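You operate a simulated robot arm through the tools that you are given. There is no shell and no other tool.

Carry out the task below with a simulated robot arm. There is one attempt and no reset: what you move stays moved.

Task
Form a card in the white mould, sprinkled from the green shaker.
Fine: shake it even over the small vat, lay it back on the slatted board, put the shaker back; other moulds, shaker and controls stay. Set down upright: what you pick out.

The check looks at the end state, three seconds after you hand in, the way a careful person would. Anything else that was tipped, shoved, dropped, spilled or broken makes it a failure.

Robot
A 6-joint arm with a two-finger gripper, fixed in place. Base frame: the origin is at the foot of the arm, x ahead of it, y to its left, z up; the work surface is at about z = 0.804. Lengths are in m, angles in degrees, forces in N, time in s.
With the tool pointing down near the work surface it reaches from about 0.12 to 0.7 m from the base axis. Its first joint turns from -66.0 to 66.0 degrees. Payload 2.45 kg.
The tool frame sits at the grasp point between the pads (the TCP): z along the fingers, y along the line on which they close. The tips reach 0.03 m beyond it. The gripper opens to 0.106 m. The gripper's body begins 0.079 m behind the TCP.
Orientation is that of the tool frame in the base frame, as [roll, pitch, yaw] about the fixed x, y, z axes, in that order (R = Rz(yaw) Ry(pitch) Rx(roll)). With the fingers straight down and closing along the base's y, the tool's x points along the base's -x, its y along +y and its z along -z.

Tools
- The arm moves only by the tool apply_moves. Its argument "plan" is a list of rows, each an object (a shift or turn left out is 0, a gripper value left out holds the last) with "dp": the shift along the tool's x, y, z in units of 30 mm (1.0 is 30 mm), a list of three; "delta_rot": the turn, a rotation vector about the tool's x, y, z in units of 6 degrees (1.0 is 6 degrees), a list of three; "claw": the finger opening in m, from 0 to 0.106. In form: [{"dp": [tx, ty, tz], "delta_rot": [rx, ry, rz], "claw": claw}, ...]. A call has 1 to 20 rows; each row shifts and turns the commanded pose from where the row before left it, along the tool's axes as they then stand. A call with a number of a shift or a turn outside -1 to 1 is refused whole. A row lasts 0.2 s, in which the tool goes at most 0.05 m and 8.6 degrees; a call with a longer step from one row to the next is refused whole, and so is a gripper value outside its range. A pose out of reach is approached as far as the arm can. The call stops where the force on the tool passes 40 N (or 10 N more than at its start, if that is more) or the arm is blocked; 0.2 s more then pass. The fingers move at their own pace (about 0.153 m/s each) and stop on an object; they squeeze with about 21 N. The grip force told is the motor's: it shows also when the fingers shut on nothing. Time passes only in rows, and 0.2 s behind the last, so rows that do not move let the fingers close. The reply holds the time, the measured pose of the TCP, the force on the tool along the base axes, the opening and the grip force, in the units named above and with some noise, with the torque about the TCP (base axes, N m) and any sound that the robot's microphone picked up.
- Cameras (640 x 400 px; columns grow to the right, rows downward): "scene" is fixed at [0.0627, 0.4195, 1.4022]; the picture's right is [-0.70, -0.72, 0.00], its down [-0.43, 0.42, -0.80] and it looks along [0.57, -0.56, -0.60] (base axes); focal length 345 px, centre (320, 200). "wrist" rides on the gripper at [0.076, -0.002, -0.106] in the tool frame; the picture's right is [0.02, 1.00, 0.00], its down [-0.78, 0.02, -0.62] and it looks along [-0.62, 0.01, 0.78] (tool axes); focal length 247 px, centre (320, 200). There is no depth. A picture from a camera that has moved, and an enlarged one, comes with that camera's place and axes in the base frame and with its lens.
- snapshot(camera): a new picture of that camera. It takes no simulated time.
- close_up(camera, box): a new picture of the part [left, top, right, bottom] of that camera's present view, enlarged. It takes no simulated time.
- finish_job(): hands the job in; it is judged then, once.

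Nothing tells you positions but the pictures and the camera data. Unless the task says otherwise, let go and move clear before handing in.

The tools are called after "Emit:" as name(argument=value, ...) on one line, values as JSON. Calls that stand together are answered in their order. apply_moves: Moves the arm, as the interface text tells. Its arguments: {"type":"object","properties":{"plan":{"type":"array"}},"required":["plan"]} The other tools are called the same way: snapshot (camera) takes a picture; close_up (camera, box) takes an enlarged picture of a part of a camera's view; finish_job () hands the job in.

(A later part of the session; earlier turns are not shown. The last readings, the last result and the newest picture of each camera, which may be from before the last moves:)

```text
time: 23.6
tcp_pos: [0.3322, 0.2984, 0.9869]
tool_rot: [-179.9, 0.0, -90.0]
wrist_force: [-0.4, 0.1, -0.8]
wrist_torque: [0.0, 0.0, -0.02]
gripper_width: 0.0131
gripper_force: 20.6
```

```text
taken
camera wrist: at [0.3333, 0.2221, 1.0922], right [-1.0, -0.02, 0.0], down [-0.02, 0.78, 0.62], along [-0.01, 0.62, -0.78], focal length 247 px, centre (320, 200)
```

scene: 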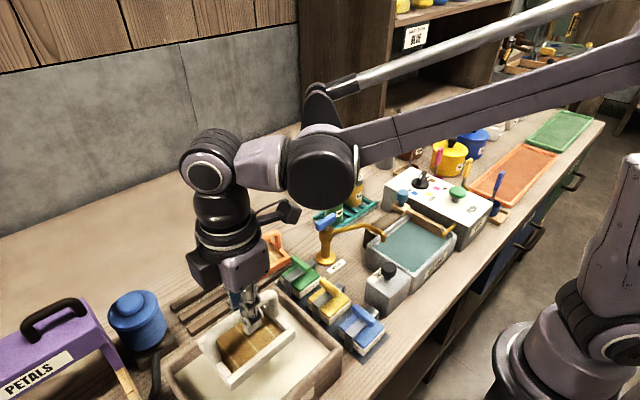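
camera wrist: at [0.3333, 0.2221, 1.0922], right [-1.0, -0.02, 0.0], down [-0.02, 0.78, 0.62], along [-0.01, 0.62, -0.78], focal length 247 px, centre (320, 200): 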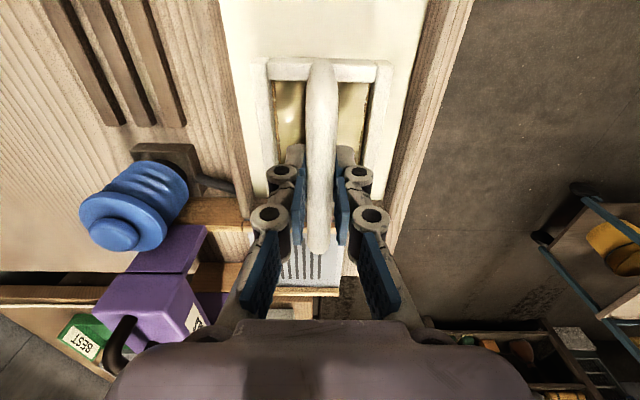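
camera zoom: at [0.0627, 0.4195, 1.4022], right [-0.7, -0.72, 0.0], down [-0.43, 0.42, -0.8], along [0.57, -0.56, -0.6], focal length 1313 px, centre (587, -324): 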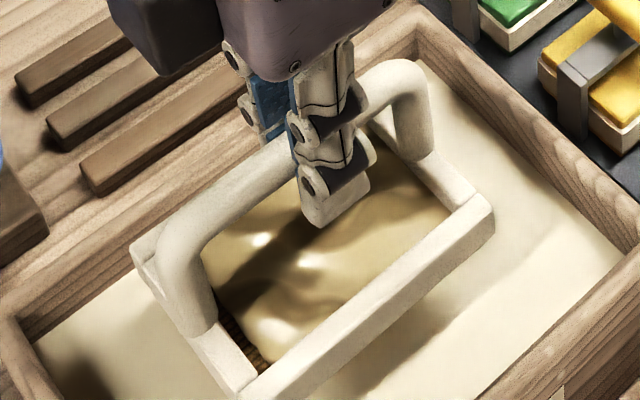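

Emit:
apply_moves(plan=[{"dp": [0.5, 0, 0]}, {"dp": [-1, 0, 0]}, {"dp": [1, 0, 0]}, {"dp": [-1, 0, 0]}, {"dp": [1, 0, 0]}, {"dp": [-1, 0, 0]}, {"dp": [1, 0, 0]}, {"dp": [-0.5, 0, 0]}, {"dp": [0, 0.5, 0]}, {"dp": [0, -1, 0]}, {"dp": [0, 1, 0]}, {"dp": [0, -1, 0]}, {"dp": [0, 1, 0]}, {"dp": [0, -1, 0]}, {"dp": [0, 1, 0]}, {"dp": [0, -0.5, 0]}, {"dp": [0, 0, 0]}, {"dp": [0, 0, 0]}])

Emit:
close_up(camera="scene", box=[190, 285, 310, 390])

Emit:
close_up(camera="wrist", box=[220, 20, 420, 180])

```text
time: 27.4
tcp_pos: [0.3303, 0.2979, 0.9859]
tool_rot: [-179.8, 0.0, -89.9]
wrist_force: [0.5, -0.5, -0.5]
wrist_torque: [-0.01, -0.05, 0.05]
gripper_width: 0.0129
gripper_force: 20.7
```

```text
3.81 times, centred on (250, 338) of scene
camera zoom: at [0.0627, 0.4195, 1.4022], right [-0.7, -0.72, 0.0], down [-0.43, 0.42, -0.8], along [0.57, -0.56, -0.6], focal length 1313 px, centre (587, -324)
```

zoom: 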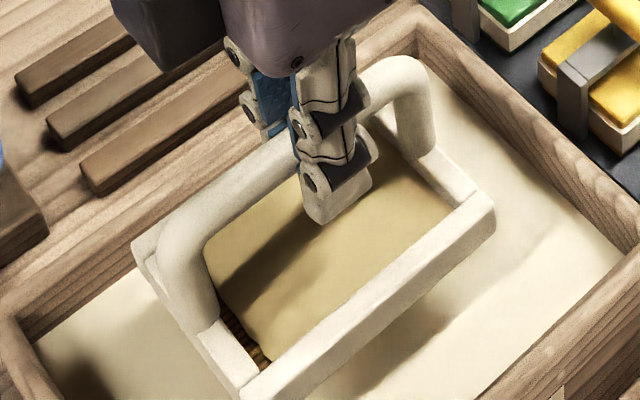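

```text
2.50 times, centred on (320, 100) of wrist
camera zoom: at [0.3332, 0.2212, 1.0934], right [-1.0, -0.02, 0.0], down [-0.02, 0.78, 0.62], along [-0.01, 0.62, -0.78], focal length 617 px, centre (320, 450)
```

zoom: 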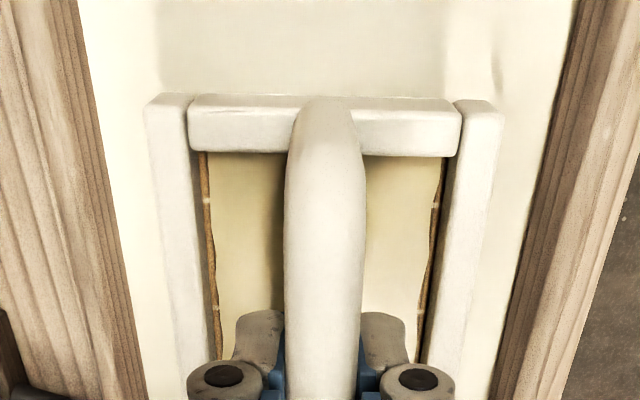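

The layer is now flat and even across the screen. I'll hold still above the vat for a few seconds to let it drain.

Emit:
apply_moves(plan=[{"dp": [0, 0, 0]}, {"dp": [0, 0, 0]}, {"dp": [0, 0, 0]}, {"dp": [0, 0, 0]}, {"dp": [0, 0, 0]}, {"dp": [0, 0, 0]}, {"dp": [0, 0, 0]}, {"dp": [0, 0, 0]}, {"dp": [0, 0, 0]}, {"dp": [0, 0, 0]}, {"dp": [0, 0, 0]}, {"dp": [0, 0, 0]}, {"dp": [0, 0, 0]}, {"dp": [0, 0, 0]}, {"dp": [0, 0, 0]}])

Emit:
close_up(camera="scene", box=[190, 285, 310, 390])

Emit:
close_up(camera="scene", box=[150, 220, 320, 345])

```text
time: 30.6
tcp_pos: [0.3305, 0.2979, 0.9877]
tool_rot: [-179.9, 0.1, -89.9]
wrist_force: [-0.8, 0.3, -1.2]
wrist_torque: [-0.01, 0.01, 0.01]
gripper_width: 0.0129
gripper_force: 21.0
```

```text
3.81 times, centred on (250, 338) of scene
camera zoom: at [0.0627, 0.4195, 1.4022], right [-0.7, -0.72, 0.0], down [-0.43, 0.42, -0.8], along [0.57, -0.56, -0.6], focal length 1313 px, centre (587, -324)
```

zoom: 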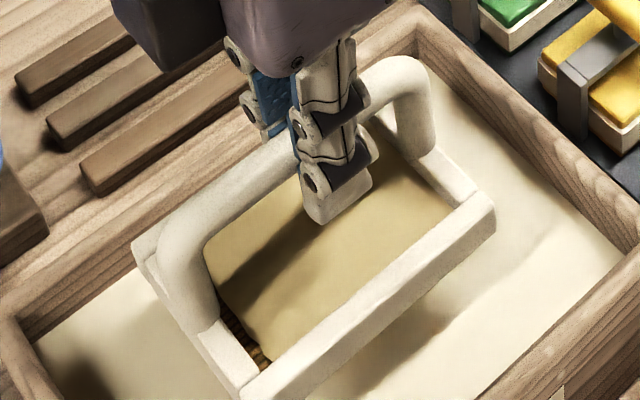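

```text
3.20 times, centred on (235, 282) of scene
camera zoom: at [0.0627, 0.4195, 1.4022], right [-0.7, -0.72, 0.0], down [-0.43, 0.42, -0.8], along [0.57, -0.56, -0.6], focal length 1103 px, centre (592, -64)
```

zoom: 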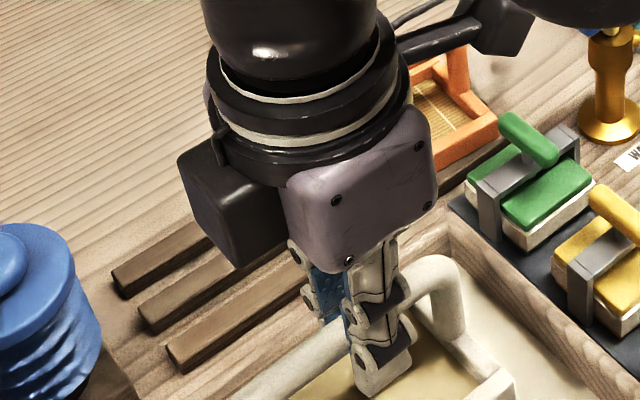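

No dripping is visible. I'll carry the mould gently back above its place on the slatted board.

Emit:
apply_moves(plan=[{"dp": [0, 0, -0.2]}, {"dp": [0, 0, -0.4]}, {"dp": [0, 0, -0.2]}, {"dp": [0, -0.15, 0]}, {"dp": [0, -0.3, 0]}, {"dp": [0, -0.5, 0]}, {"dp": [0.1, -0.6, 0]}, {"dp": [0.2, -0.7, 0]}, {"dp": [0.2, -0.7, 0]}, {"dp": [0.2, -0.7, 0]}, {"dp": [0.13, -0.7, 0]}, {"dp": [0.1, -0.7, 0]}, {"dp": [0, -0.6, 0]}, {"dp": [0, -0.5, 0]}, {"dp": [0, -0.4, 0]}, {"dp": [0, -0.2, 0]}, {"dp": [0, -0.07, 0]}, {"dp": [0, 0, 0]}])

Emit:
snapshot(camera="wrist")

Emit:
close_up(camera="scene", box=[140, 170, 300, 310])

```text
time: 34.4
tcp_pos: [0.5356, 0.2698, 1.0095]
tool_rot: [-179.9, 0.1, -89.8]
wrist_force: [0.3, 0.3, -0.7]
wrist_torque: [0.0, -0.02, 0.04]
gripper_width: 0.0128
gripper_force: 20.4
```

```text
taken
camera wrist: at [0.5375, 0.1936, 1.1169], right [-1.0, -0.02, 0.0], down [-0.02, 0.78, 0.62], along [-0.01, 0.62, -0.78], focal length 247 px, centre (320, 200)
```

wrist: 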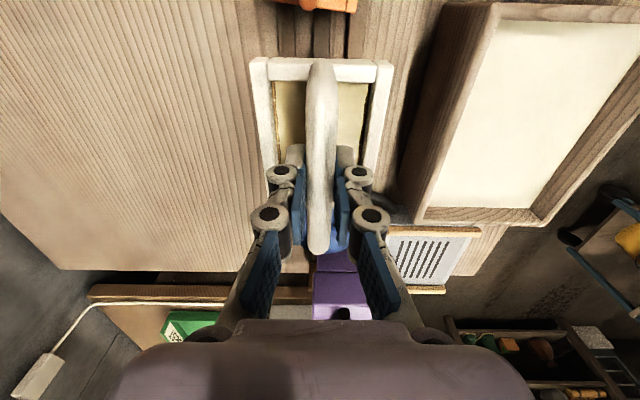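

```text
2.86 times, centred on (220, 240) of scene
camera zoom: at [0.0627, 0.4195, 1.4022], right [-0.7, -0.72, 0.0], down [-0.43, 0.42, -0.8], along [0.57, -0.56, -0.6], focal length 985 px, centre (606, 86)
```

zoom: 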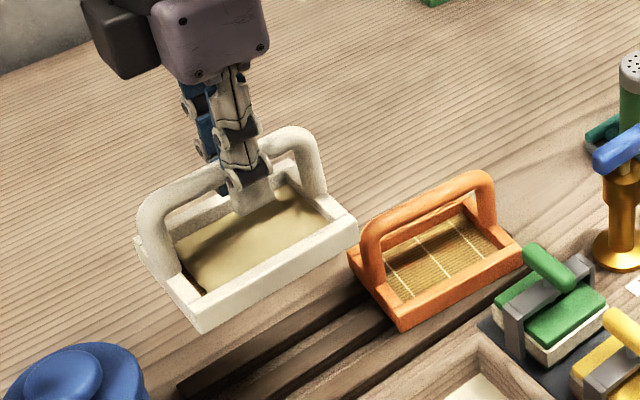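

The sheet is still flat and the mould is back above its spot. I'll lower it gently onto the slats.

Emit:
apply_moves(plan=[{"dp": [0, 0, 0.2]}, {"dp": [0, 0, 0.5]}, {"dp": [0, 0, 0.6]}, {"dp": [0, 0, 0.6]}, {"dp": [0, 0, 0.6]}, {"dp": [0, 0, 0.5]}, {"dp": [0, 0, 0.3]}, {"dp": [0, 0, 0.2]}, {"dp": [0, 0, 0.2]}, {"dp": [0, 0, 0.1]}, {"dp": [0, 0, 0.1]}, {"dp": [0, 0, 0.07]}, {"dp": [0, 0, 0]}])

Emit:
snapshot(camera="wrist")

Emit:
close_up(camera="scene", box=[140, 210, 280, 335])

```text
time: 37.2
tcp_pos: [0.5358, 0.2698, 0.8927]
tool_rot: [-179.9, 0.1, -89.9]
wrist_force: [0.1, 0.0, -1.1]
wrist_torque: [0.0, 0.03, -0.04]
gripper_width: 0.0127
gripper_force: 20.4
```

```text
taken
camera wrist: at [0.5381, 0.1938, 0.998], right [-1.0, -0.02, 0.0], down [-0.02, 0.78, 0.62], along [-0.01, 0.62, -0.78], focal length 247 px, centre (320, 200)
```

wrist: 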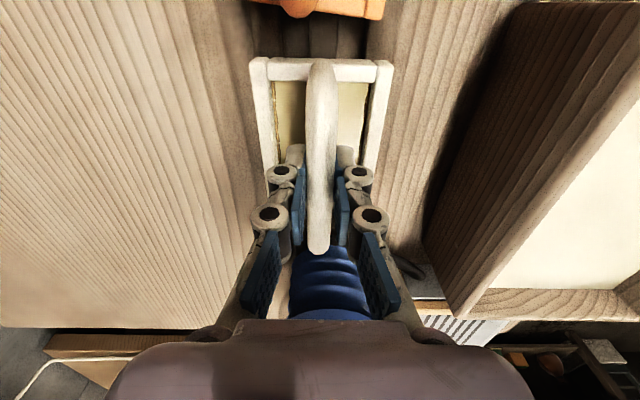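

```text
3.20 times, centred on (210, 272) of scene
camera zoom: at [0.0627, 0.4195, 1.4022], right [-0.7, -0.72, 0.0], down [-0.43, 0.42, -0.8], along [0.57, -0.56, -0.6], focal length 1103 px, centre (672, -32)
```

zoom: 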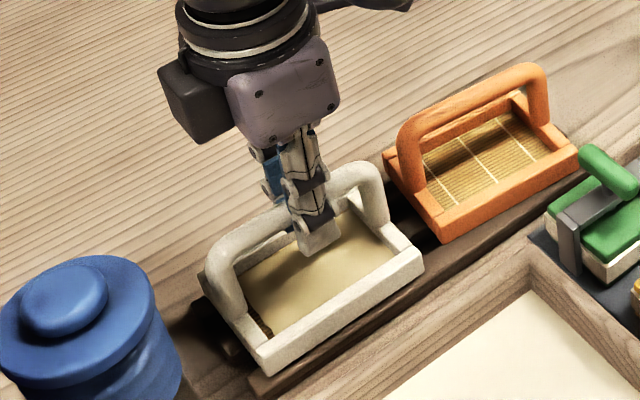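

Emit:
apply_moves(plan=[{"dp": [0, 0, 0.03]}, {"dp": [0, 0, 0]}])

Emit:
apply_moves(plan=[{"dp": [0, 0, 0.03]}, {"dp": [0, 0, 0]}])

```text
time: 37.8
tcp_pos: [0.5355, 0.2699, 0.8907]
tool_rot: [-179.9, 0.1, -89.9]
wrist_force: [1.1, 0.2, -1.0]
wrist_torque: [-0.03, -0.04, 0.0]
gripper_width: 0.0128
gripper_force: 21.3
```

```text
time: 38.4
tcp_pos: [0.5361, 0.2707, 0.8896]
tool_rot: [-179.9, 0.1, -89.9]
wrist_force: [-0.2, -0.8, -1.2]
wrist_torque: [0.04, -0.01, 0.01]
gripper_width: 0.013
gripper_force: 20.7
```

Emit:
apply_moves(plan=[{"dp": [0, 0, 0.04]}, {"dp": [0, 0, 0]}])

Emit:
close_up(camera="scene", box=[165, 250, 255, 335])

```text
time: 39.0
tcp_pos: [0.535, 0.2691, 0.8885]
tool_rot: [-179.9, 0.2, -89.9]
wrist_force: [1.7, 0.5, 8.6]
wrist_torque: [0.13, 0.01, 0.03]
gripper_width: 0.0132
gripper_force: 21.7
```

```text
4.71 times, centred on (210, 292) of scene
camera zoom: at [0.0626, 0.4194, 1.4022], right [-0.7, -0.72, 0.0], down [-0.43, 0.42, -0.8], along [0.57, -0.56, -0.6], focal length 1622 px, centre (838, -235)
```

zoom: 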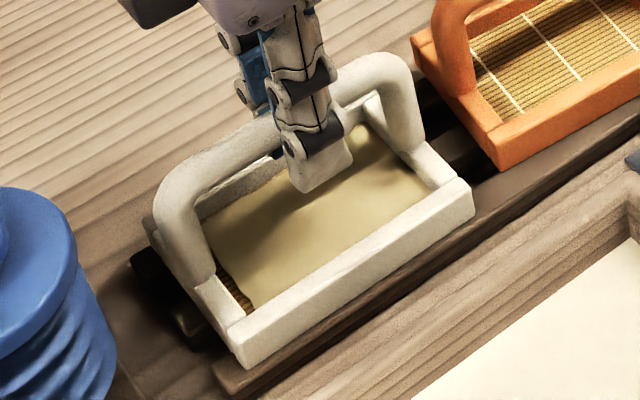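

The mould is resting on the slats now (contact force 8.6 N). I'll open the fingers and rise straight up.

Emit:
apply_moves(plan=[{"dp": [0, 0, -0.03]}, {"dp": [0, 0, 0], "claw": 0.05}, {"dp": [0, 0, 0]}, {"dp": [0, 0, 0]}, {"dp": [0, 0, -0.3]}, {"dp": [0, 0, -0.7]}, {"dp": [0, 0, -1]}, {"dp": [0, 0, -1]}, {"dp": [0, 0, -1]}, {"dp": [0, 0, 0]}])

Emit:
snapshot(camera="wrist")

Emit:
close_up(camera="scene", box=[165, 250, 255, 335])

Emit:
close_up(camera="wrist", box=[250, 0, 410, 180])

Emit:
snapshot(camera="scene")

```text
time: 41.2
tcp_pos: [0.5364, 0.2679, 1.0088]
tool_rot: [-179.8, 0.0, -89.9]
wrist_force: [1.1, -0.9, 0.6]
wrist_torque: [-0.02, -0.01, 0.03]
gripper_width: 0.0499
gripper_force: 0.1
```

```text
taken
camera wrist: at [0.5388, 0.1924, 1.1165], right [-1.0, -0.02, 0.0], down [-0.02, 0.78, 0.62], along [-0.01, 0.62, -0.78], focal length 247 px, centre (320, 200)
```

wrist: 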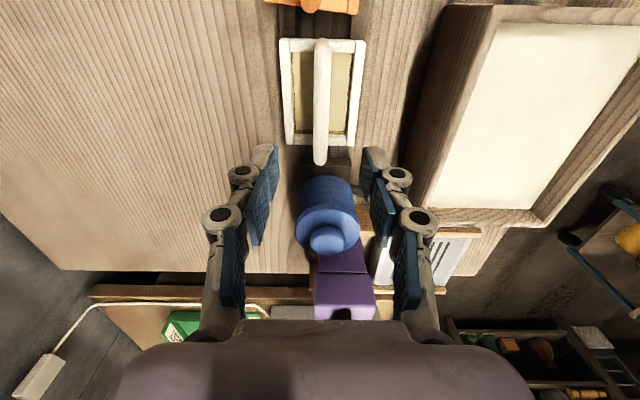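

```text
4.71 times, centred on (210, 292) of scene
camera zoom: at [0.0627, 0.4195, 1.4022], right [-0.7, -0.72, 0.0], down [-0.43, 0.42, -0.8], along [0.57, -0.56, -0.6], focal length 1622 px, centre (838, -235)
```

zoom: 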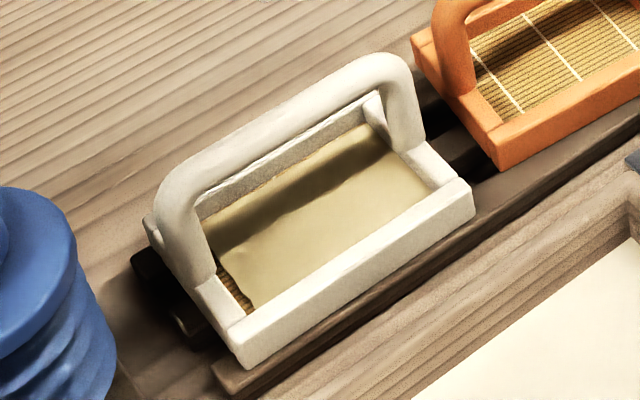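

```text
2.22 times, centred on (330, 90) of wrist
camera zoom: at [0.5388, 0.1924, 1.1165], right [-1.0, -0.02, 0.0], down [-0.02, 0.78, 0.62], along [-0.01, 0.62, -0.78], focal length 549 px, centre (298, 444)
```

zoom: 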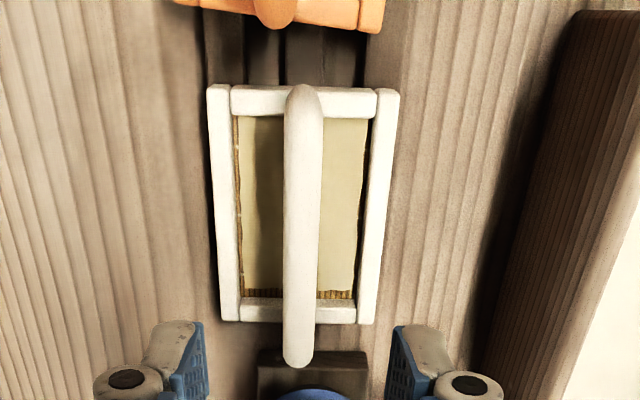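

```text
taken
```

scene: 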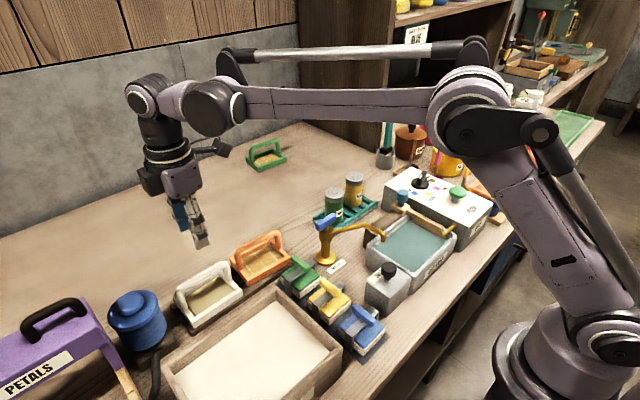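

The mould is back on the board, level, with a flat sheet in it. Next I'll turn the wrist back and move over to view the green shaker, its rack and the tap closely.

Emit:
apply_moves(plan=[{"delta_rot": [0, 0, 1], "dp": [0, 0, -0.15]}, {"delta_rot": [0, 0, 1], "dp": [0, 0, -0.15]}, {"delta_rot": [0, 0, 1], "dp": [0, 0, -0.15]}, {"delta_rot": [0, 0, 1], "dp": [0, 0, -0.15]}, {"delta_rot": [0, 0, 1], "dp": [0, 0, -0.15]}, {"delta_rot": [0, 0, 1], "dp": [0, 0, -0.15]}, {"delta_rot": [0, 0, 1], "dp": [0, 0, -0.15]}, {"delta_rot": [0, 0, 1], "dp": [0, 0, -0.15]}, {"delta_rot": [0, 0, 1], "dp": [0, 0, -0.15]}, {"delta_rot": [0, 0, 1], "dp": [0, 0, -0.15]}, {"delta_rot": [0, 0, 1], "dp": [0, 0, -0.15]}, {"delta_rot": [0, 0, 1], "dp": [0, 0, -0.15]}, {"delta_rot": [0, 0, 1], "dp": [0, 0, -0.15]}, {"delta_rot": [0, 0, 1], "dp": [0, 0, -0.15]}, {"delta_rot": [0, 0, 1], "dp": [0, 0, -0.15]}])

Emit:
apply_moves(plan=[{"dp": [0.3, -1, 0]}, {"dp": [0.3, -1, 0]}, {"dp": [0.3, -1, 0]}, {"dp": [0.3, -1, 0]}, {"dp": [0.3, -1, 0]}, {"dp": [0.3, -1, 0]}, {"dp": [0.3, -1, 0]}, {"dp": [0.3, -1, 0]}, {"dp": [0.3, -1, 0]}, {"dp": [0.3, -1, 0]}, {"dp": [0.5, -1, 0]}, {"dp": [0, -0.3, 0]}, {"dp": [0, 0, 0]}])

Emit:
snapshot(camera="wrist")

Emit:
snapshot(camera="scene")

```text
time: 44.4
tcp_pos: [0.5351, 0.2692, 1.0767]
tool_rot: [179.9, 0.1, -180.0]
wrist_force: [1.4, -0.3, 0.8]
wrist_torque: [-0.01, 0.02, 0.01]
gripper_width: 0.0502
gripper_force: 0.0
```

```text
time: 47.2
tcp_pos: [0.4295, -0.0693, 1.0746]
tool_rot: [179.8, 0.1, -179.9]
wrist_force: [-0.3, 0.9, 0.3]
wrist_torque: [-0.02, -0.02, 0.01]
gripper_width: 0.05
gripper_force: 0.0
```

```text
taken
camera wrist: at [0.3541, -0.0725, 1.1819], right [-0.02, 1.0, 0.0], down [0.78, 0.02, 0.62], along [0.62, 0.02, -0.78], focal length 247 px, centre (320, 200)
```

wrist: 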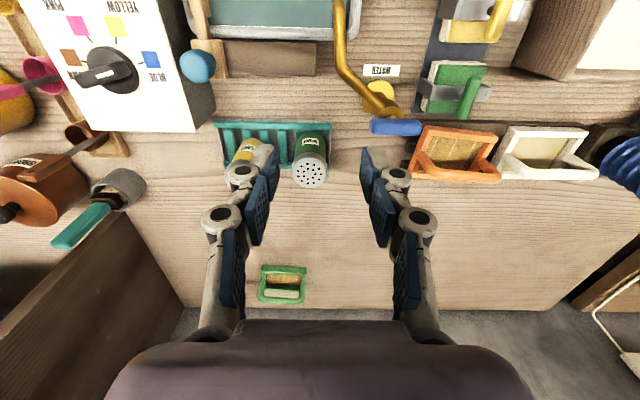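

```text
taken
```

scene: 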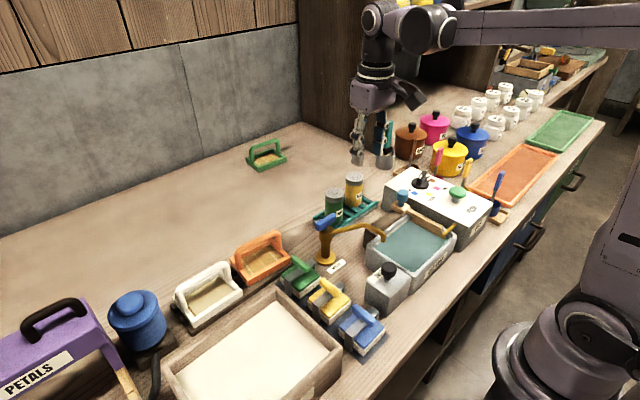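

Emit:
close_up(camera="wrist", box=[190, 0, 440, 200])

Emit:
close_up(camera="scene", box=[290, 160, 410, 280])

```text
2.00 times, centred on (315, 100) of wrist
camera zoom: at [0.3541, -0.0725, 1.1819], right [-0.02, 1.0, 0.0], down [0.78, 0.02, 0.62], along [0.62, 0.02, -0.78], focal length 494 px, centre (330, 400)
```

zoom: 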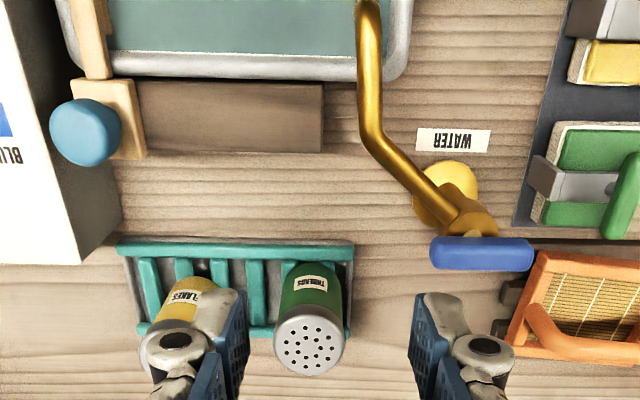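

```text
3.33 times, centred on (350, 220) of scene
camera zoom: at [0.0627, 0.4194, 1.4022], right [-0.7, -0.72, 0.0], down [-0.43, 0.42, -0.8], along [0.57, -0.56, -0.6], focal length 1149 px, centre (220, 133)
```

zoom: 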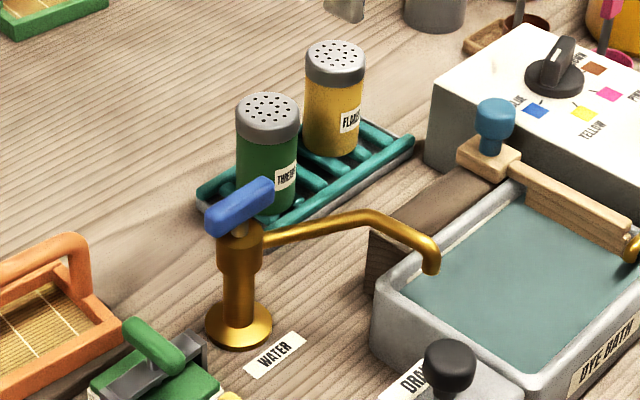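

Emit:
close_up(camera="scene", box=[330, 0, 450, 180])

Emit:
close_up(camera="scene", box=[330, 60, 450, 180])

```text
2.22 times, centred on (390, 90) of scene
camera zoom: at [0.0627, 0.4194, 1.4022], right [-0.7, -0.72, 0.0], down [-0.43, 0.42, -0.8], along [0.57, -0.56, -0.6], focal length 766 px, centre (164, 444)
```

zoom: 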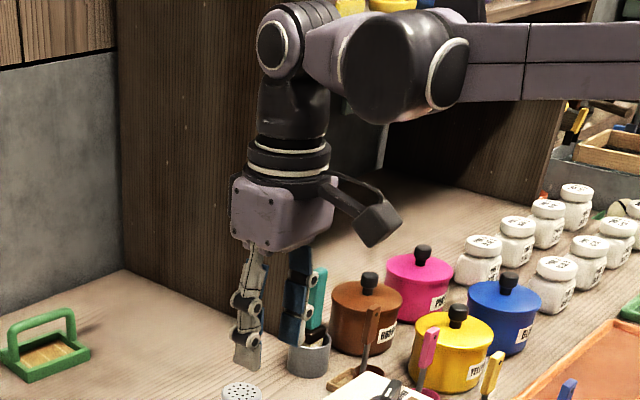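

```text
3.33 times, centred on (390, 120) of scene
camera zoom: at [0.0627, 0.4194, 1.4022], right [-0.7, -0.72, 0.0], down [-0.43, 0.42, -0.8], along [0.57, -0.56, -0.6], focal length 1149 px, centre (87, 467)
```

zoom: 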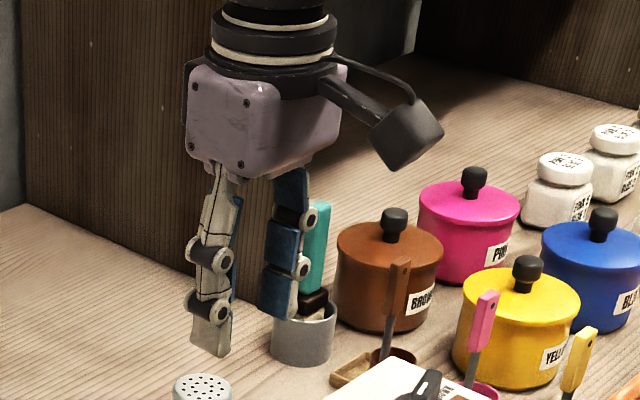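

The green shaker (THREADS) stands at about (0.521, -0.080) with its cap top near z 0.91. The tap lever is at (0.457, 0.015) and the spout lies on its -x side. I'll take the shaker from the side, coming in from +y/+x clear of the tap, so first I'll turn the wrist high above the bench.

Emit:
apply_moves(plan=[{"delta_rot": [0, 0, -1], "claw": 0.075}, {"delta_rot": [0, 0, -1]}, {"delta_rot": [0, 0, -1]}, {"delta_rot": [0, 0, -1]}, {"delta_rot": [0, 0, -1]}, {"delta_rot": [0, 0, -1]}, {"delta_rot": [0, 0, -1]}, {"delta_rot": [0, 0, -1]}, {"delta_rot": [0, 0, -1]}, {"delta_rot": [0, 0, -1]}, {"delta_rot": [0, 0, -1]}, {"delta_rot": [0, 0, -0.667]}, {"dp": [-0.86, -0.6, 0]}, {"dp": [-0.86, -0.6, 0]}, {"dp": [-0.86, -0.6, 0]}, {"dp": [-0.86, -0.6, 0]}, {"dp": [-0.85, -0.62, 0]}, {"dp": [0, 0, 0]}])

Emit:
snapshot(camera="scene")

Emit:
snapshot(camera="wrist")

```text
time: 51.0
tcp_pos: [0.5596, 0.0221, 1.0776]
tool_rot: [180.0, 0.1, -110.0]
wrist_force: [-0.6, 0.5, 0.2]
wrist_torque: [0.03, 0.01, -0.02]
gripper_width: 0.075
gripper_force: 0.1
```

```text
taken
```

scene: 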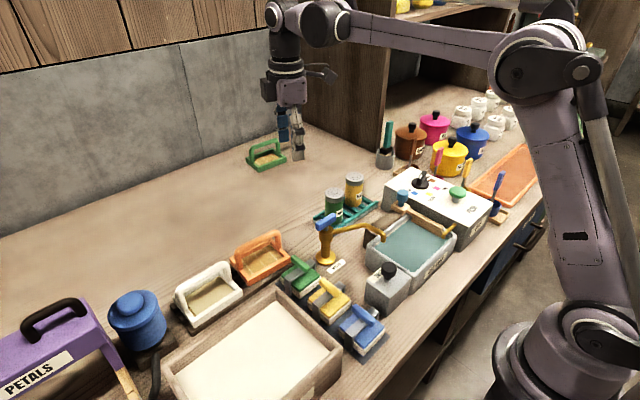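

```text
taken
camera wrist: at [0.5355, -0.0509, 1.182], right [-0.95, 0.32, 0.0], down [0.25, 0.74, 0.62], along [0.2, 0.59, -0.78], focal length 247 px, centre (320, 200)
```

wrist: 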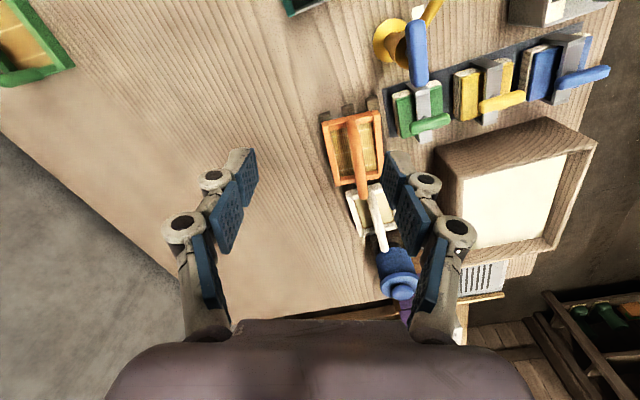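

Now I'll tilt the gripper 65° so the fingers point toward -y and slightly down, with the camera on top. All of this stays high above the bench.

Emit:
apply_moves(plan=[{"delta_rot": [0, 1, 0]}, {"delta_rot": [0, 1, 0]}, {"delta_rot": [0, 1, 0]}, {"delta_rot": [0, 1, 0]}, {"delta_rot": [0, 1, 0]}, {"delta_rot": [0, 1, 0]}, {"delta_rot": [0, 1, 0]}, {"delta_rot": [0, 1, 0]}, {"delta_rot": [0, 1, 0]}, {"delta_rot": [0, 1, 0]}, {"delta_rot": [0, 0.833, 0]}, {"dp": [0, 0, 0]}])

Emit:
snapshot(camera="scene")

Emit:
snapshot(camera="wrist")

```text
time: 53.6
tcp_pos: [0.5837, -0.0765, 1.0756]
tool_rot: [-178.3, -64.1, -109.8]
wrist_force: [-0.5, -0.7, 0.7]
wrist_torque: [-0.02, -0.02, -0.02]
gripper_width: 0.075
gripper_force: 0.0
out of reach, approached as far as the arm can: row 9, 10, 11
```

```text
taken
```

scene: 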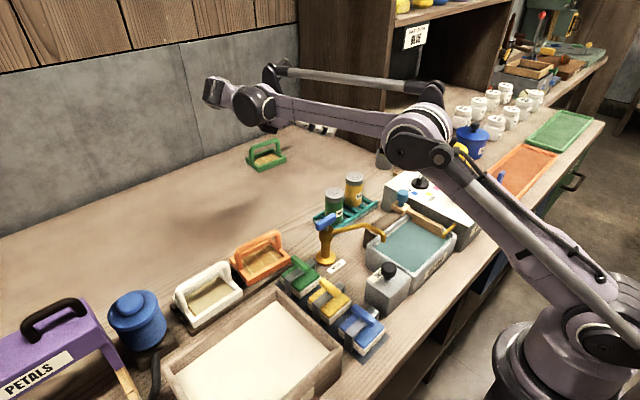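

```text
taken
camera wrist: at [0.6034, -0.0171, 1.1914], right [-0.95, 0.3, 0.01], down [0.27, 0.86, -0.43], along [-0.14, -0.41, -0.9], focal length 247 px, centre (320, 200)
```

wrist: 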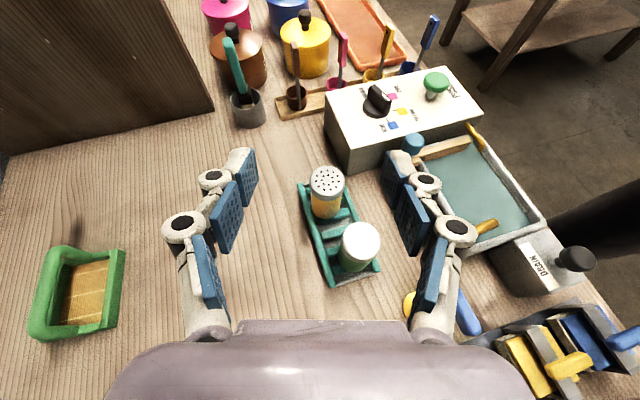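

At that height the tilted wrist went a little past its reach, so the TCP drifted. I'll shift back toward the base by a small test step and see where it lands.

Emit:
apply_moves(plan=[{"dp": [0.327, 0.177, 0.7]}, {"dp": [0.327, 0.177, 0.7]}, {"dp": [0.327, 0.177, 0.7]}, {"dp": [0, 0, 0]}])

```text
time: 54.6
tcp_pos: [0.545, -0.1375, 1.079]
tool_rot: [-180.0, -64.9, -109.9]
wrist_force: [-0.1, -0.8, 0.4]
wrist_torque: [-0.01, 0.0, 0.03]
gripper_width: 0.0749
gripper_force: 0.1
```

Emit:
apply_moves(plan=[{"dp": [-0.607, 0.348, -0.137]}, {"dp": [-0.607, 0.348, -0.137]}, {"dp": [-0.607, 0.348, -0.137]}, {"dp": [-0.607, 0.348, -0.137]}, {"dp": [0, 0, 0]}])

Emit:
snapshot(camera="scene")

Emit:
snapshot(camera="wrist")

Emit:
close_up(camera="wrist", box=[240, 100, 440, 320])

```text
time: 55.8
tcp_pos: [0.5238, -0.1005, 1.0167]
tool_rot: [-179.3, -64.6, -109.9]
wrist_force: [-0.4, 0.5, -0.1]
wrist_torque: [-0.01, 0.02, -0.01]
gripper_width: 0.0747
gripper_force: 0.1
out of reach, approached as far as the arm can: row 3, 4
```

```text
taken
```

scene: 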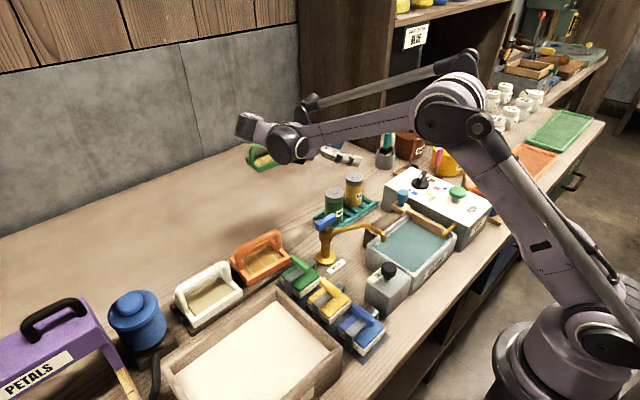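

```text
taken
camera wrist: at [0.547, -0.0408, 1.1318], right [-0.95, 0.32, 0.01], down [0.28, 0.85, -0.44], along [-0.15, -0.41, -0.9], focal length 247 px, centre (320, 200)
```

wrist: 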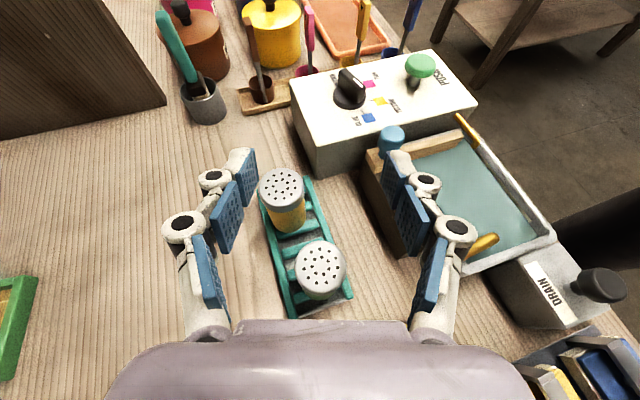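

```text
1.82 times, centred on (340, 210) of wrist
camera zoom: at [0.547, -0.0408, 1.1318], right [-0.95, 0.32, 0.01], down [0.28, 0.85, -0.44], along [-0.15, -0.41, -0.9], focal length 449 px, centre (284, 182)
```

zoom: 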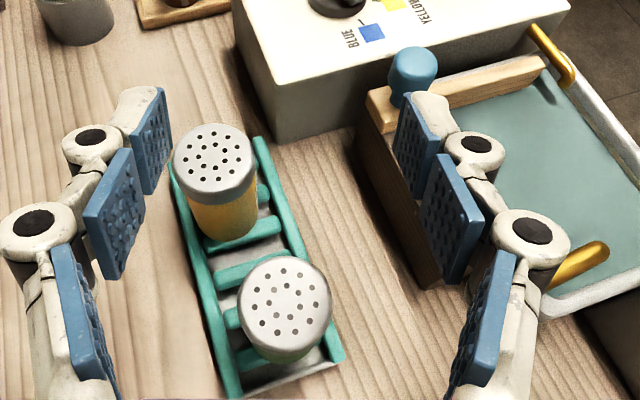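

The reach limit depends on the approach angle, so I'll swing the approach 10° toward straight -y. That still leaves a gap to the tap lever. Then I'll position above the shaker.

Emit:
apply_moves(plan=[{"delta_rot": [0.755, 0, -0.352]}, {"delta_rot": [0.755, 0, -0.352]}, {"dp": [-0.62, 0.04, -0.085]}, {"dp": [-0.62, 0.04, -0.085]}, {"dp": [0, 0, 0]}])

Emit:
snapshot(camera="wrist")

Emit:
close_up(camera="scene", box=[230, 90, 420, 260])

```text
time: 57.0
tcp_pos: [0.5255, -0.0792, 0.9863]
tool_rot: [-179.9, -64.9, -100.0]
wrist_force: [-0.4, 0.4, -0.5]
wrist_torque: [-0.02, 0.02, 0.0]
gripper_width: 0.0751
gripper_force: 0.1
```

```text
taken
camera wrist: at [0.5387, -0.0171, 1.1007], right [-0.99, 0.16, 0.02], down [0.14, 0.88, -0.45], along [-0.09, -0.44, -0.9], focal length 247 px, centre (320, 200)
```

wrist: 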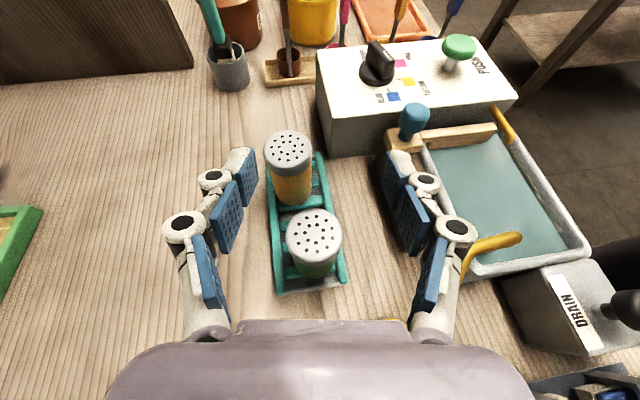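

```text
2.35 times, centred on (325, 175) of scene
camera zoom: at [0.0627, 0.4195, 1.4022], right [-0.7, -0.72, 0.0], down [-0.43, 0.42, -0.8], along [0.57, -0.56, -0.6], focal length 811 px, centre (308, 259)
```

zoom: 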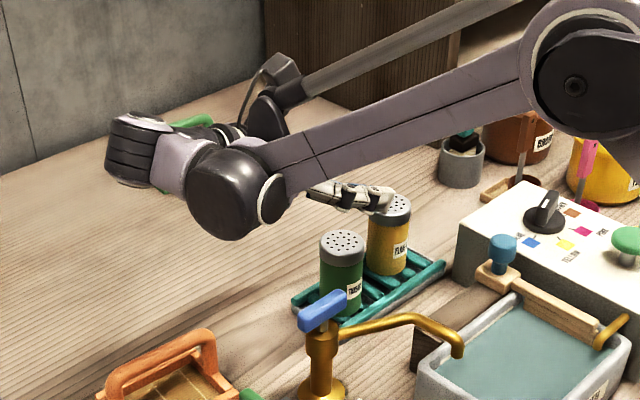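

Orientation is now exact. From the picture, the shaker's axis is about 4 mm to +x of the finger midline. I'll correct that and lower to just above the cap to recheck.

Emit:
apply_moves(plan=[{"dp": [-0.55, -0.06, 0.27]}, {"dp": [-0.55, -0.05, 0.27]}, {"dp": [-0.54, -0.05, 0.27]}, {"dp": [0, 0, 0]}])

Emit:
snapshot(camera="wrist")

Emit:
close_up(camera="scene", box=[230, 110, 420, 280])

```text
time: 58.0
tcp_pos: [0.5304, -0.0816, 0.931]
tool_rot: [-179.9, -64.9, -100.0]
wrist_force: [-0.7, 0.3, -0.6]
wrist_torque: [0.0, -0.02, -0.01]
gripper_width: 0.0748
gripper_force: 0.1
```

```text
taken
camera wrist: at [0.5434, -0.0199, 1.045], right [-0.99, 0.16, 0.02], down [0.14, 0.88, -0.45], along [-0.09, -0.44, -0.9], focal length 247 px, centre (320, 200)
```

wrist: 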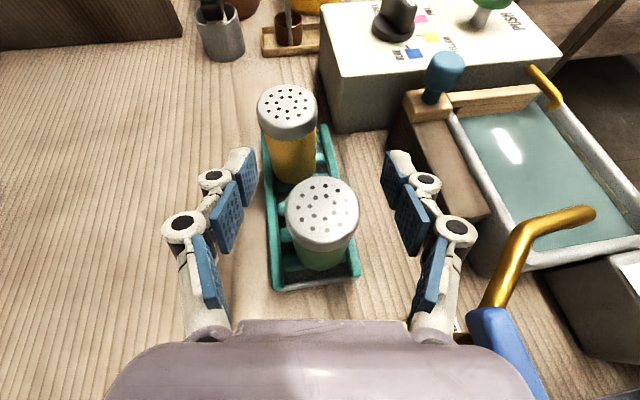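

```text
2.35 times, centred on (325, 195) of scene
camera zoom: at [0.0627, 0.4195, 1.4022], right [-0.7, -0.72, 0.0], down [-0.43, 0.42, -0.8], along [0.57, -0.56, -0.6], focal length 811 px, centre (308, 212)
```

zoom: 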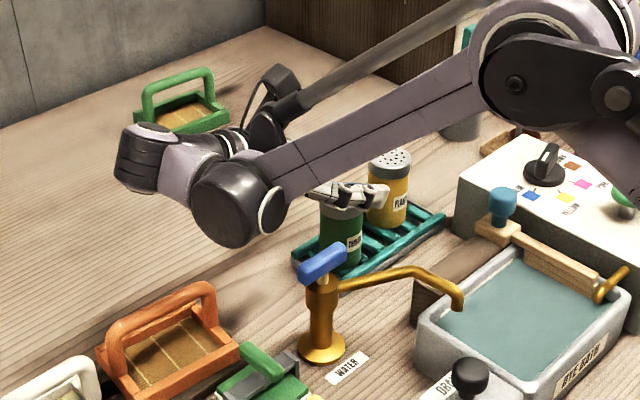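

The shaker is centred between the fingers, and the lever clears the gripper by about 2 cm. I'll descend vertically to mid-body.

Emit:
apply_moves(plan=[{"dp": [-0.39, 0.01, 0.18]}, {"dp": [-0.39, 0.01, 0.18]}, {"dp": [-0.39, 0.01, 0.18]}, {"dp": [0, 0, 0]}])

Emit:
snapshot(camera="wrist")

Emit:
close_up(camera="scene", box=[230, 130, 420, 300])

```text
time: 59.0
tcp_pos: [0.5293, -0.0838, 0.8915]
tool_rot: [-179.8, -64.9, -100.0]
wrist_force: [-0.3, -1.0, 0.3]
wrist_torque: [0.03, -0.01, 0.01]
gripper_width: 0.0751
gripper_force: 0.1
```

```text
taken
camera wrist: at [0.543, -0.0195, 1.0068], right [-0.99, 0.16, 0.02], down [0.14, 0.88, -0.45], along [-0.09, -0.44, -0.9], focal length 247 px, centre (320, 200)
```

wrist: 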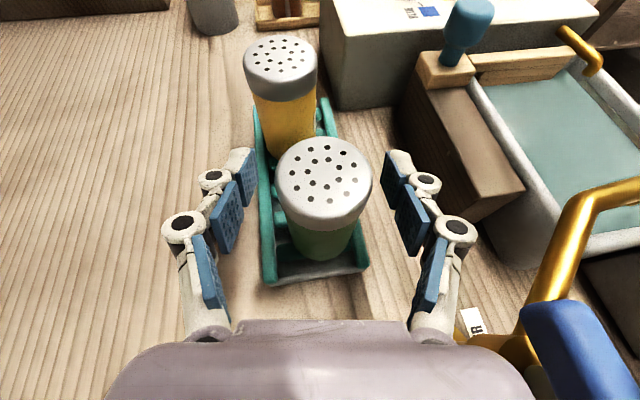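

```text
2.35 times, centred on (325, 215) of scene
camera zoom: at [0.0627, 0.4195, 1.4022], right [-0.7, -0.72, 0.0], down [-0.43, 0.42, -0.8], along [0.57, -0.56, -0.6], focal length 811 px, centre (308, 165)
```

zoom: 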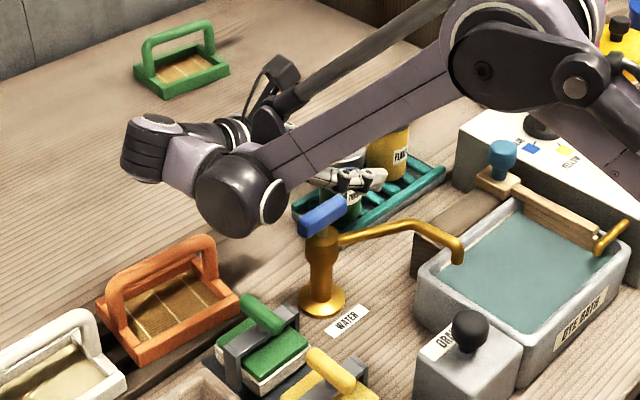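

Emit:
apply_moves(plan=[{"dp": [-0.382, 0, 0.178]}, {"dp": [-0.382, 0, 0.178]}, {"dp": [0, 0, 0]}])

Emit:
snapshot(camera="wrist")

Emit:
close_up(camera="scene", box=[280, 160, 400, 280])

```text
time: 59.8
tcp_pos: [0.5297, -0.0816, 0.8665]
tool_rot: [-179.9, -65.0, -100.0]
wrist_force: [-0.2, 0.7, 1.1]
wrist_torque: [-0.01, 0.01, 0.0]
gripper_width: 0.0749
gripper_force: 0.0
```

```text
taken
camera wrist: at [0.5431, -0.0188, 0.981], right [-0.99, 0.16, 0.02], down [0.14, 0.88, -0.45], along [-0.09, -0.44, -0.9], focal length 247 px, centre (320, 200)
```

wrist: 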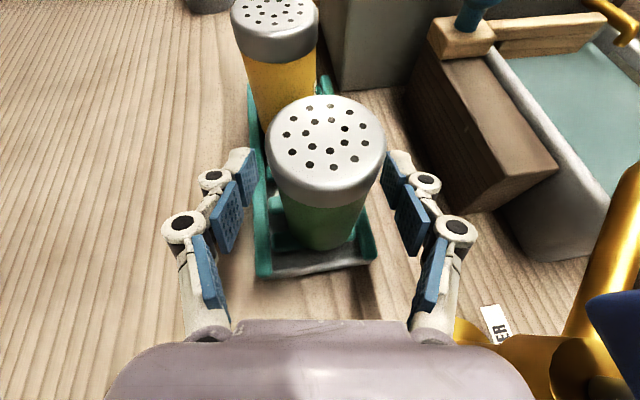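

```text
3.33 times, centred on (340, 220) of scene
camera zoom: at [0.0627, 0.4195, 1.4022], right [-0.7, -0.72, 0.0], down [-0.43, 0.42, -0.8], along [0.57, -0.56, -0.6], focal length 1149 px, centre (253, 133)
```

zoom: 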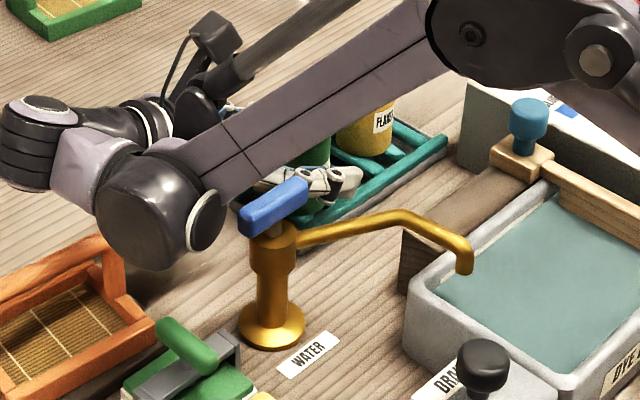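

The shaker stands between the pads. Closing now.

Emit:
apply_moves(plan=[{"dp": [0, 0.05, 0], "claw": 0.055}, {"dp": [0, 0, 0], "claw": 0.02}, {"dp": [0, 0, 0], "claw": 0.0}, {"dp": [0, 0, 0]}, {"dp": [0, 0, 0]}])

Emit:
snapshot(camera="wrist")

Emit:
close_up(camera="scene", box=[280, 160, 400, 280])

```text
time: 61.0
tcp_pos: [0.5284, -0.0817, 0.8661]
tool_rot: [-179.9, -64.9, -99.9]
wrist_force: [-0.5, -0.1, 0.2]
wrist_torque: [-0.03, 0.02, 0.01]
gripper_width: 0.0436
gripper_force: 20.8
```

```text
taken
camera wrist: at [0.5417, -0.0186, 0.9815], right [-0.99, 0.16, 0.02], down [0.14, 0.88, -0.45], along [-0.09, -0.44, -0.9], focal length 247 px, centre (320, 200)
```

wrist: 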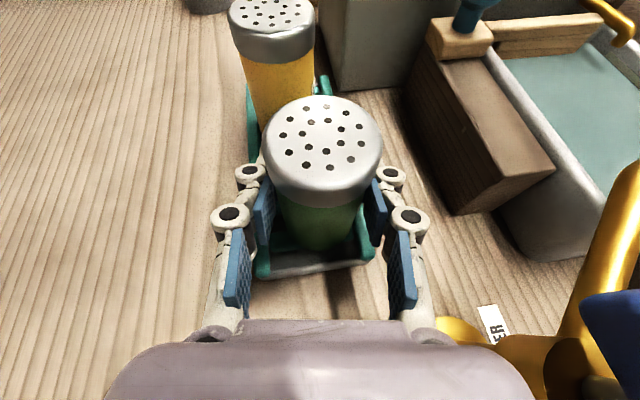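

```text
3.33 times, centred on (340, 220) of scene
camera zoom: at [0.0627, 0.4195, 1.4022], right [-0.7, -0.72, 0.0], down [-0.43, 0.42, -0.8], along [0.57, -0.56, -0.6], focal length 1149 px, centre (253, 133)
```

zoom: 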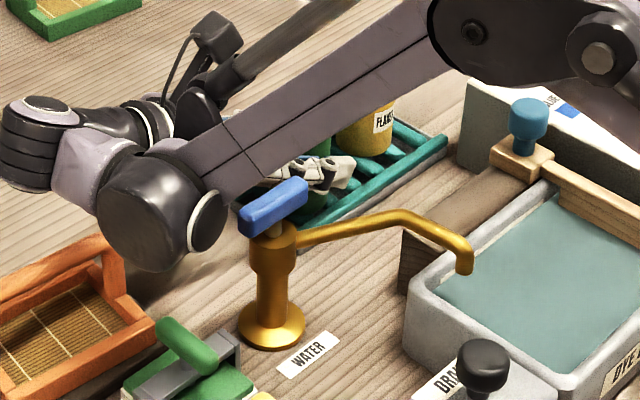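

The shaker is gripped (44 mm wide). I'll lift it straight up, keeping it upright.

Emit:
apply_moves(plan=[{"dp": [0.1, 0, -0.047]}, {"dp": [0.2, 0, -0.093]}, {"dp": [0.4, 0, -0.187]}, {"dp": [0.5, 0, -0.233]}, {"dp": [0.6, 0, -0.28]}, {"dp": [0.6, 0, -0.28]}, {"dp": [0.6, 0, -0.28]}, {"dp": [0.6, 0, -0.28]}, {"dp": [0.6, 0, -0.28]}, {"dp": [0.4, 0, -0.187]}, {"dp": [0.2, 0, -0.093]}, {"dp": [0, 0, 0]}])

Emit:
snapshot(camera="wrist")

Emit:
snapshot(camera="scene")

```text
time: 63.6
tcp_pos: [0.5286, -0.0823, 1.0269]
tool_rot: [-179.9, -64.9, -100.0]
wrist_force: [0.2, -0.5, -0.7]
wrist_torque: [0.0, 0.01, 0.01]
gripper_width: 0.0439
gripper_force: 21.2
```

```text
taken
camera wrist: at [0.5413, -0.0185, 1.1406], right [-0.99, 0.16, 0.02], down [0.14, 0.88, -0.45], along [-0.09, -0.44, -0.9], focal length 247 px, centre (320, 200)
```

wrist: 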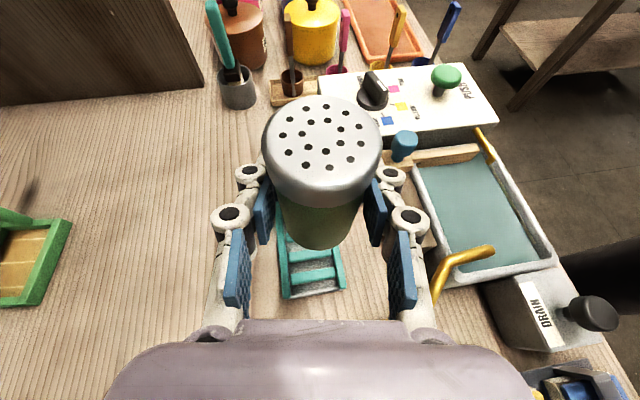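

```text
taken
```

scene: 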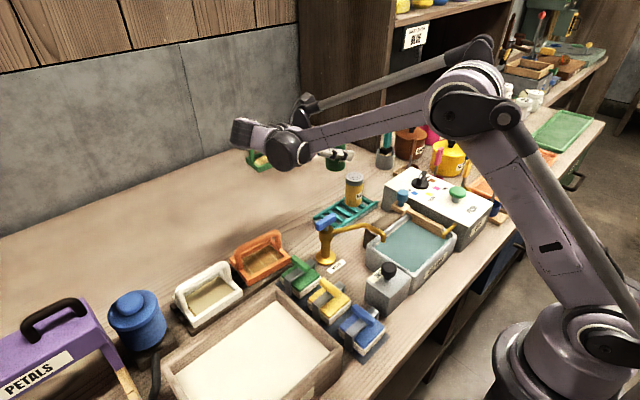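

Lifted and upright. I'll swing the gripper about the vertical, keeping the shaker upright, so the tool comes to point away from the base.

Emit:
apply_moves(plan=[{"delta_rot": [0.4, 0, -0.187]}, {"delta_rot": [0.8, 0, -0.373]}, {"delta_rot": [0.8, 0, -0.373]}, {"delta_rot": [0.8, 0, -0.373]}, {"delta_rot": [0.8, 0, -0.373]}, {"delta_rot": [0.8, 0, -0.373]}, {"delta_rot": [0.8, 0, -0.373]}, {"delta_rot": [0.8, 0, -0.373]}, {"delta_rot": [0.8, 0, -0.373]}, {"delta_rot": [0.8, 0, -0.373]}, {"dp": [0, 0, 0]}])

Emit:
snapshot(camera="scene")

Emit:
snapshot(camera="wrist")

```text
time: 66.0
tcp_pos: [0.5285, -0.0808, 1.0252]
tool_rot: [-179.7, -64.9, -49.7]
wrist_force: [-0.1, 0.7, -0.3]
wrist_torque: [0.0, -0.02, -0.06]
gripper_width: 0.0433
gripper_force: 21.2
```

```text
taken
```

scene: 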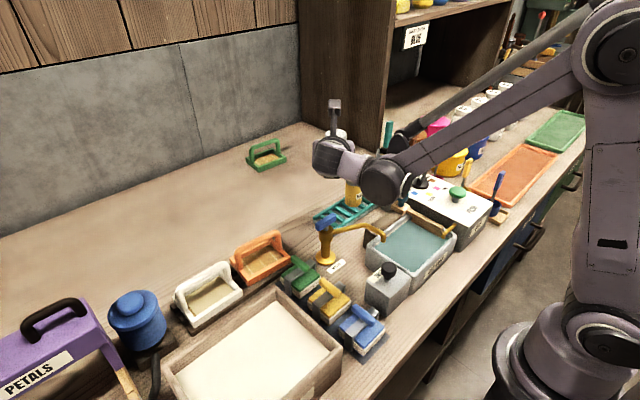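

```text
taken
camera wrist: at [0.4884, -0.0317, 1.1397], right [-0.75, -0.66, 0.02], down [-0.59, 0.67, -0.45], along [0.28, -0.35, -0.89], focal length 247 px, centre (320, 200)
```

wrist: 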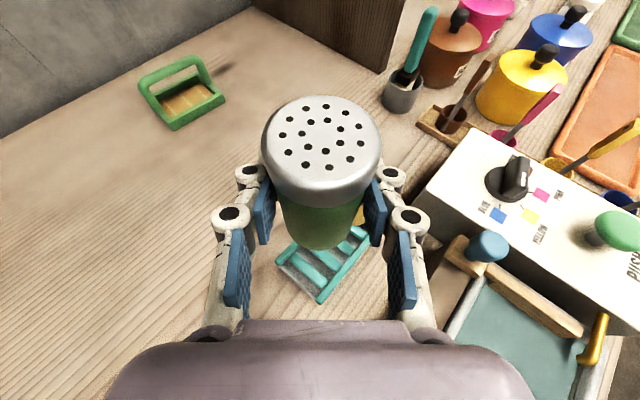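

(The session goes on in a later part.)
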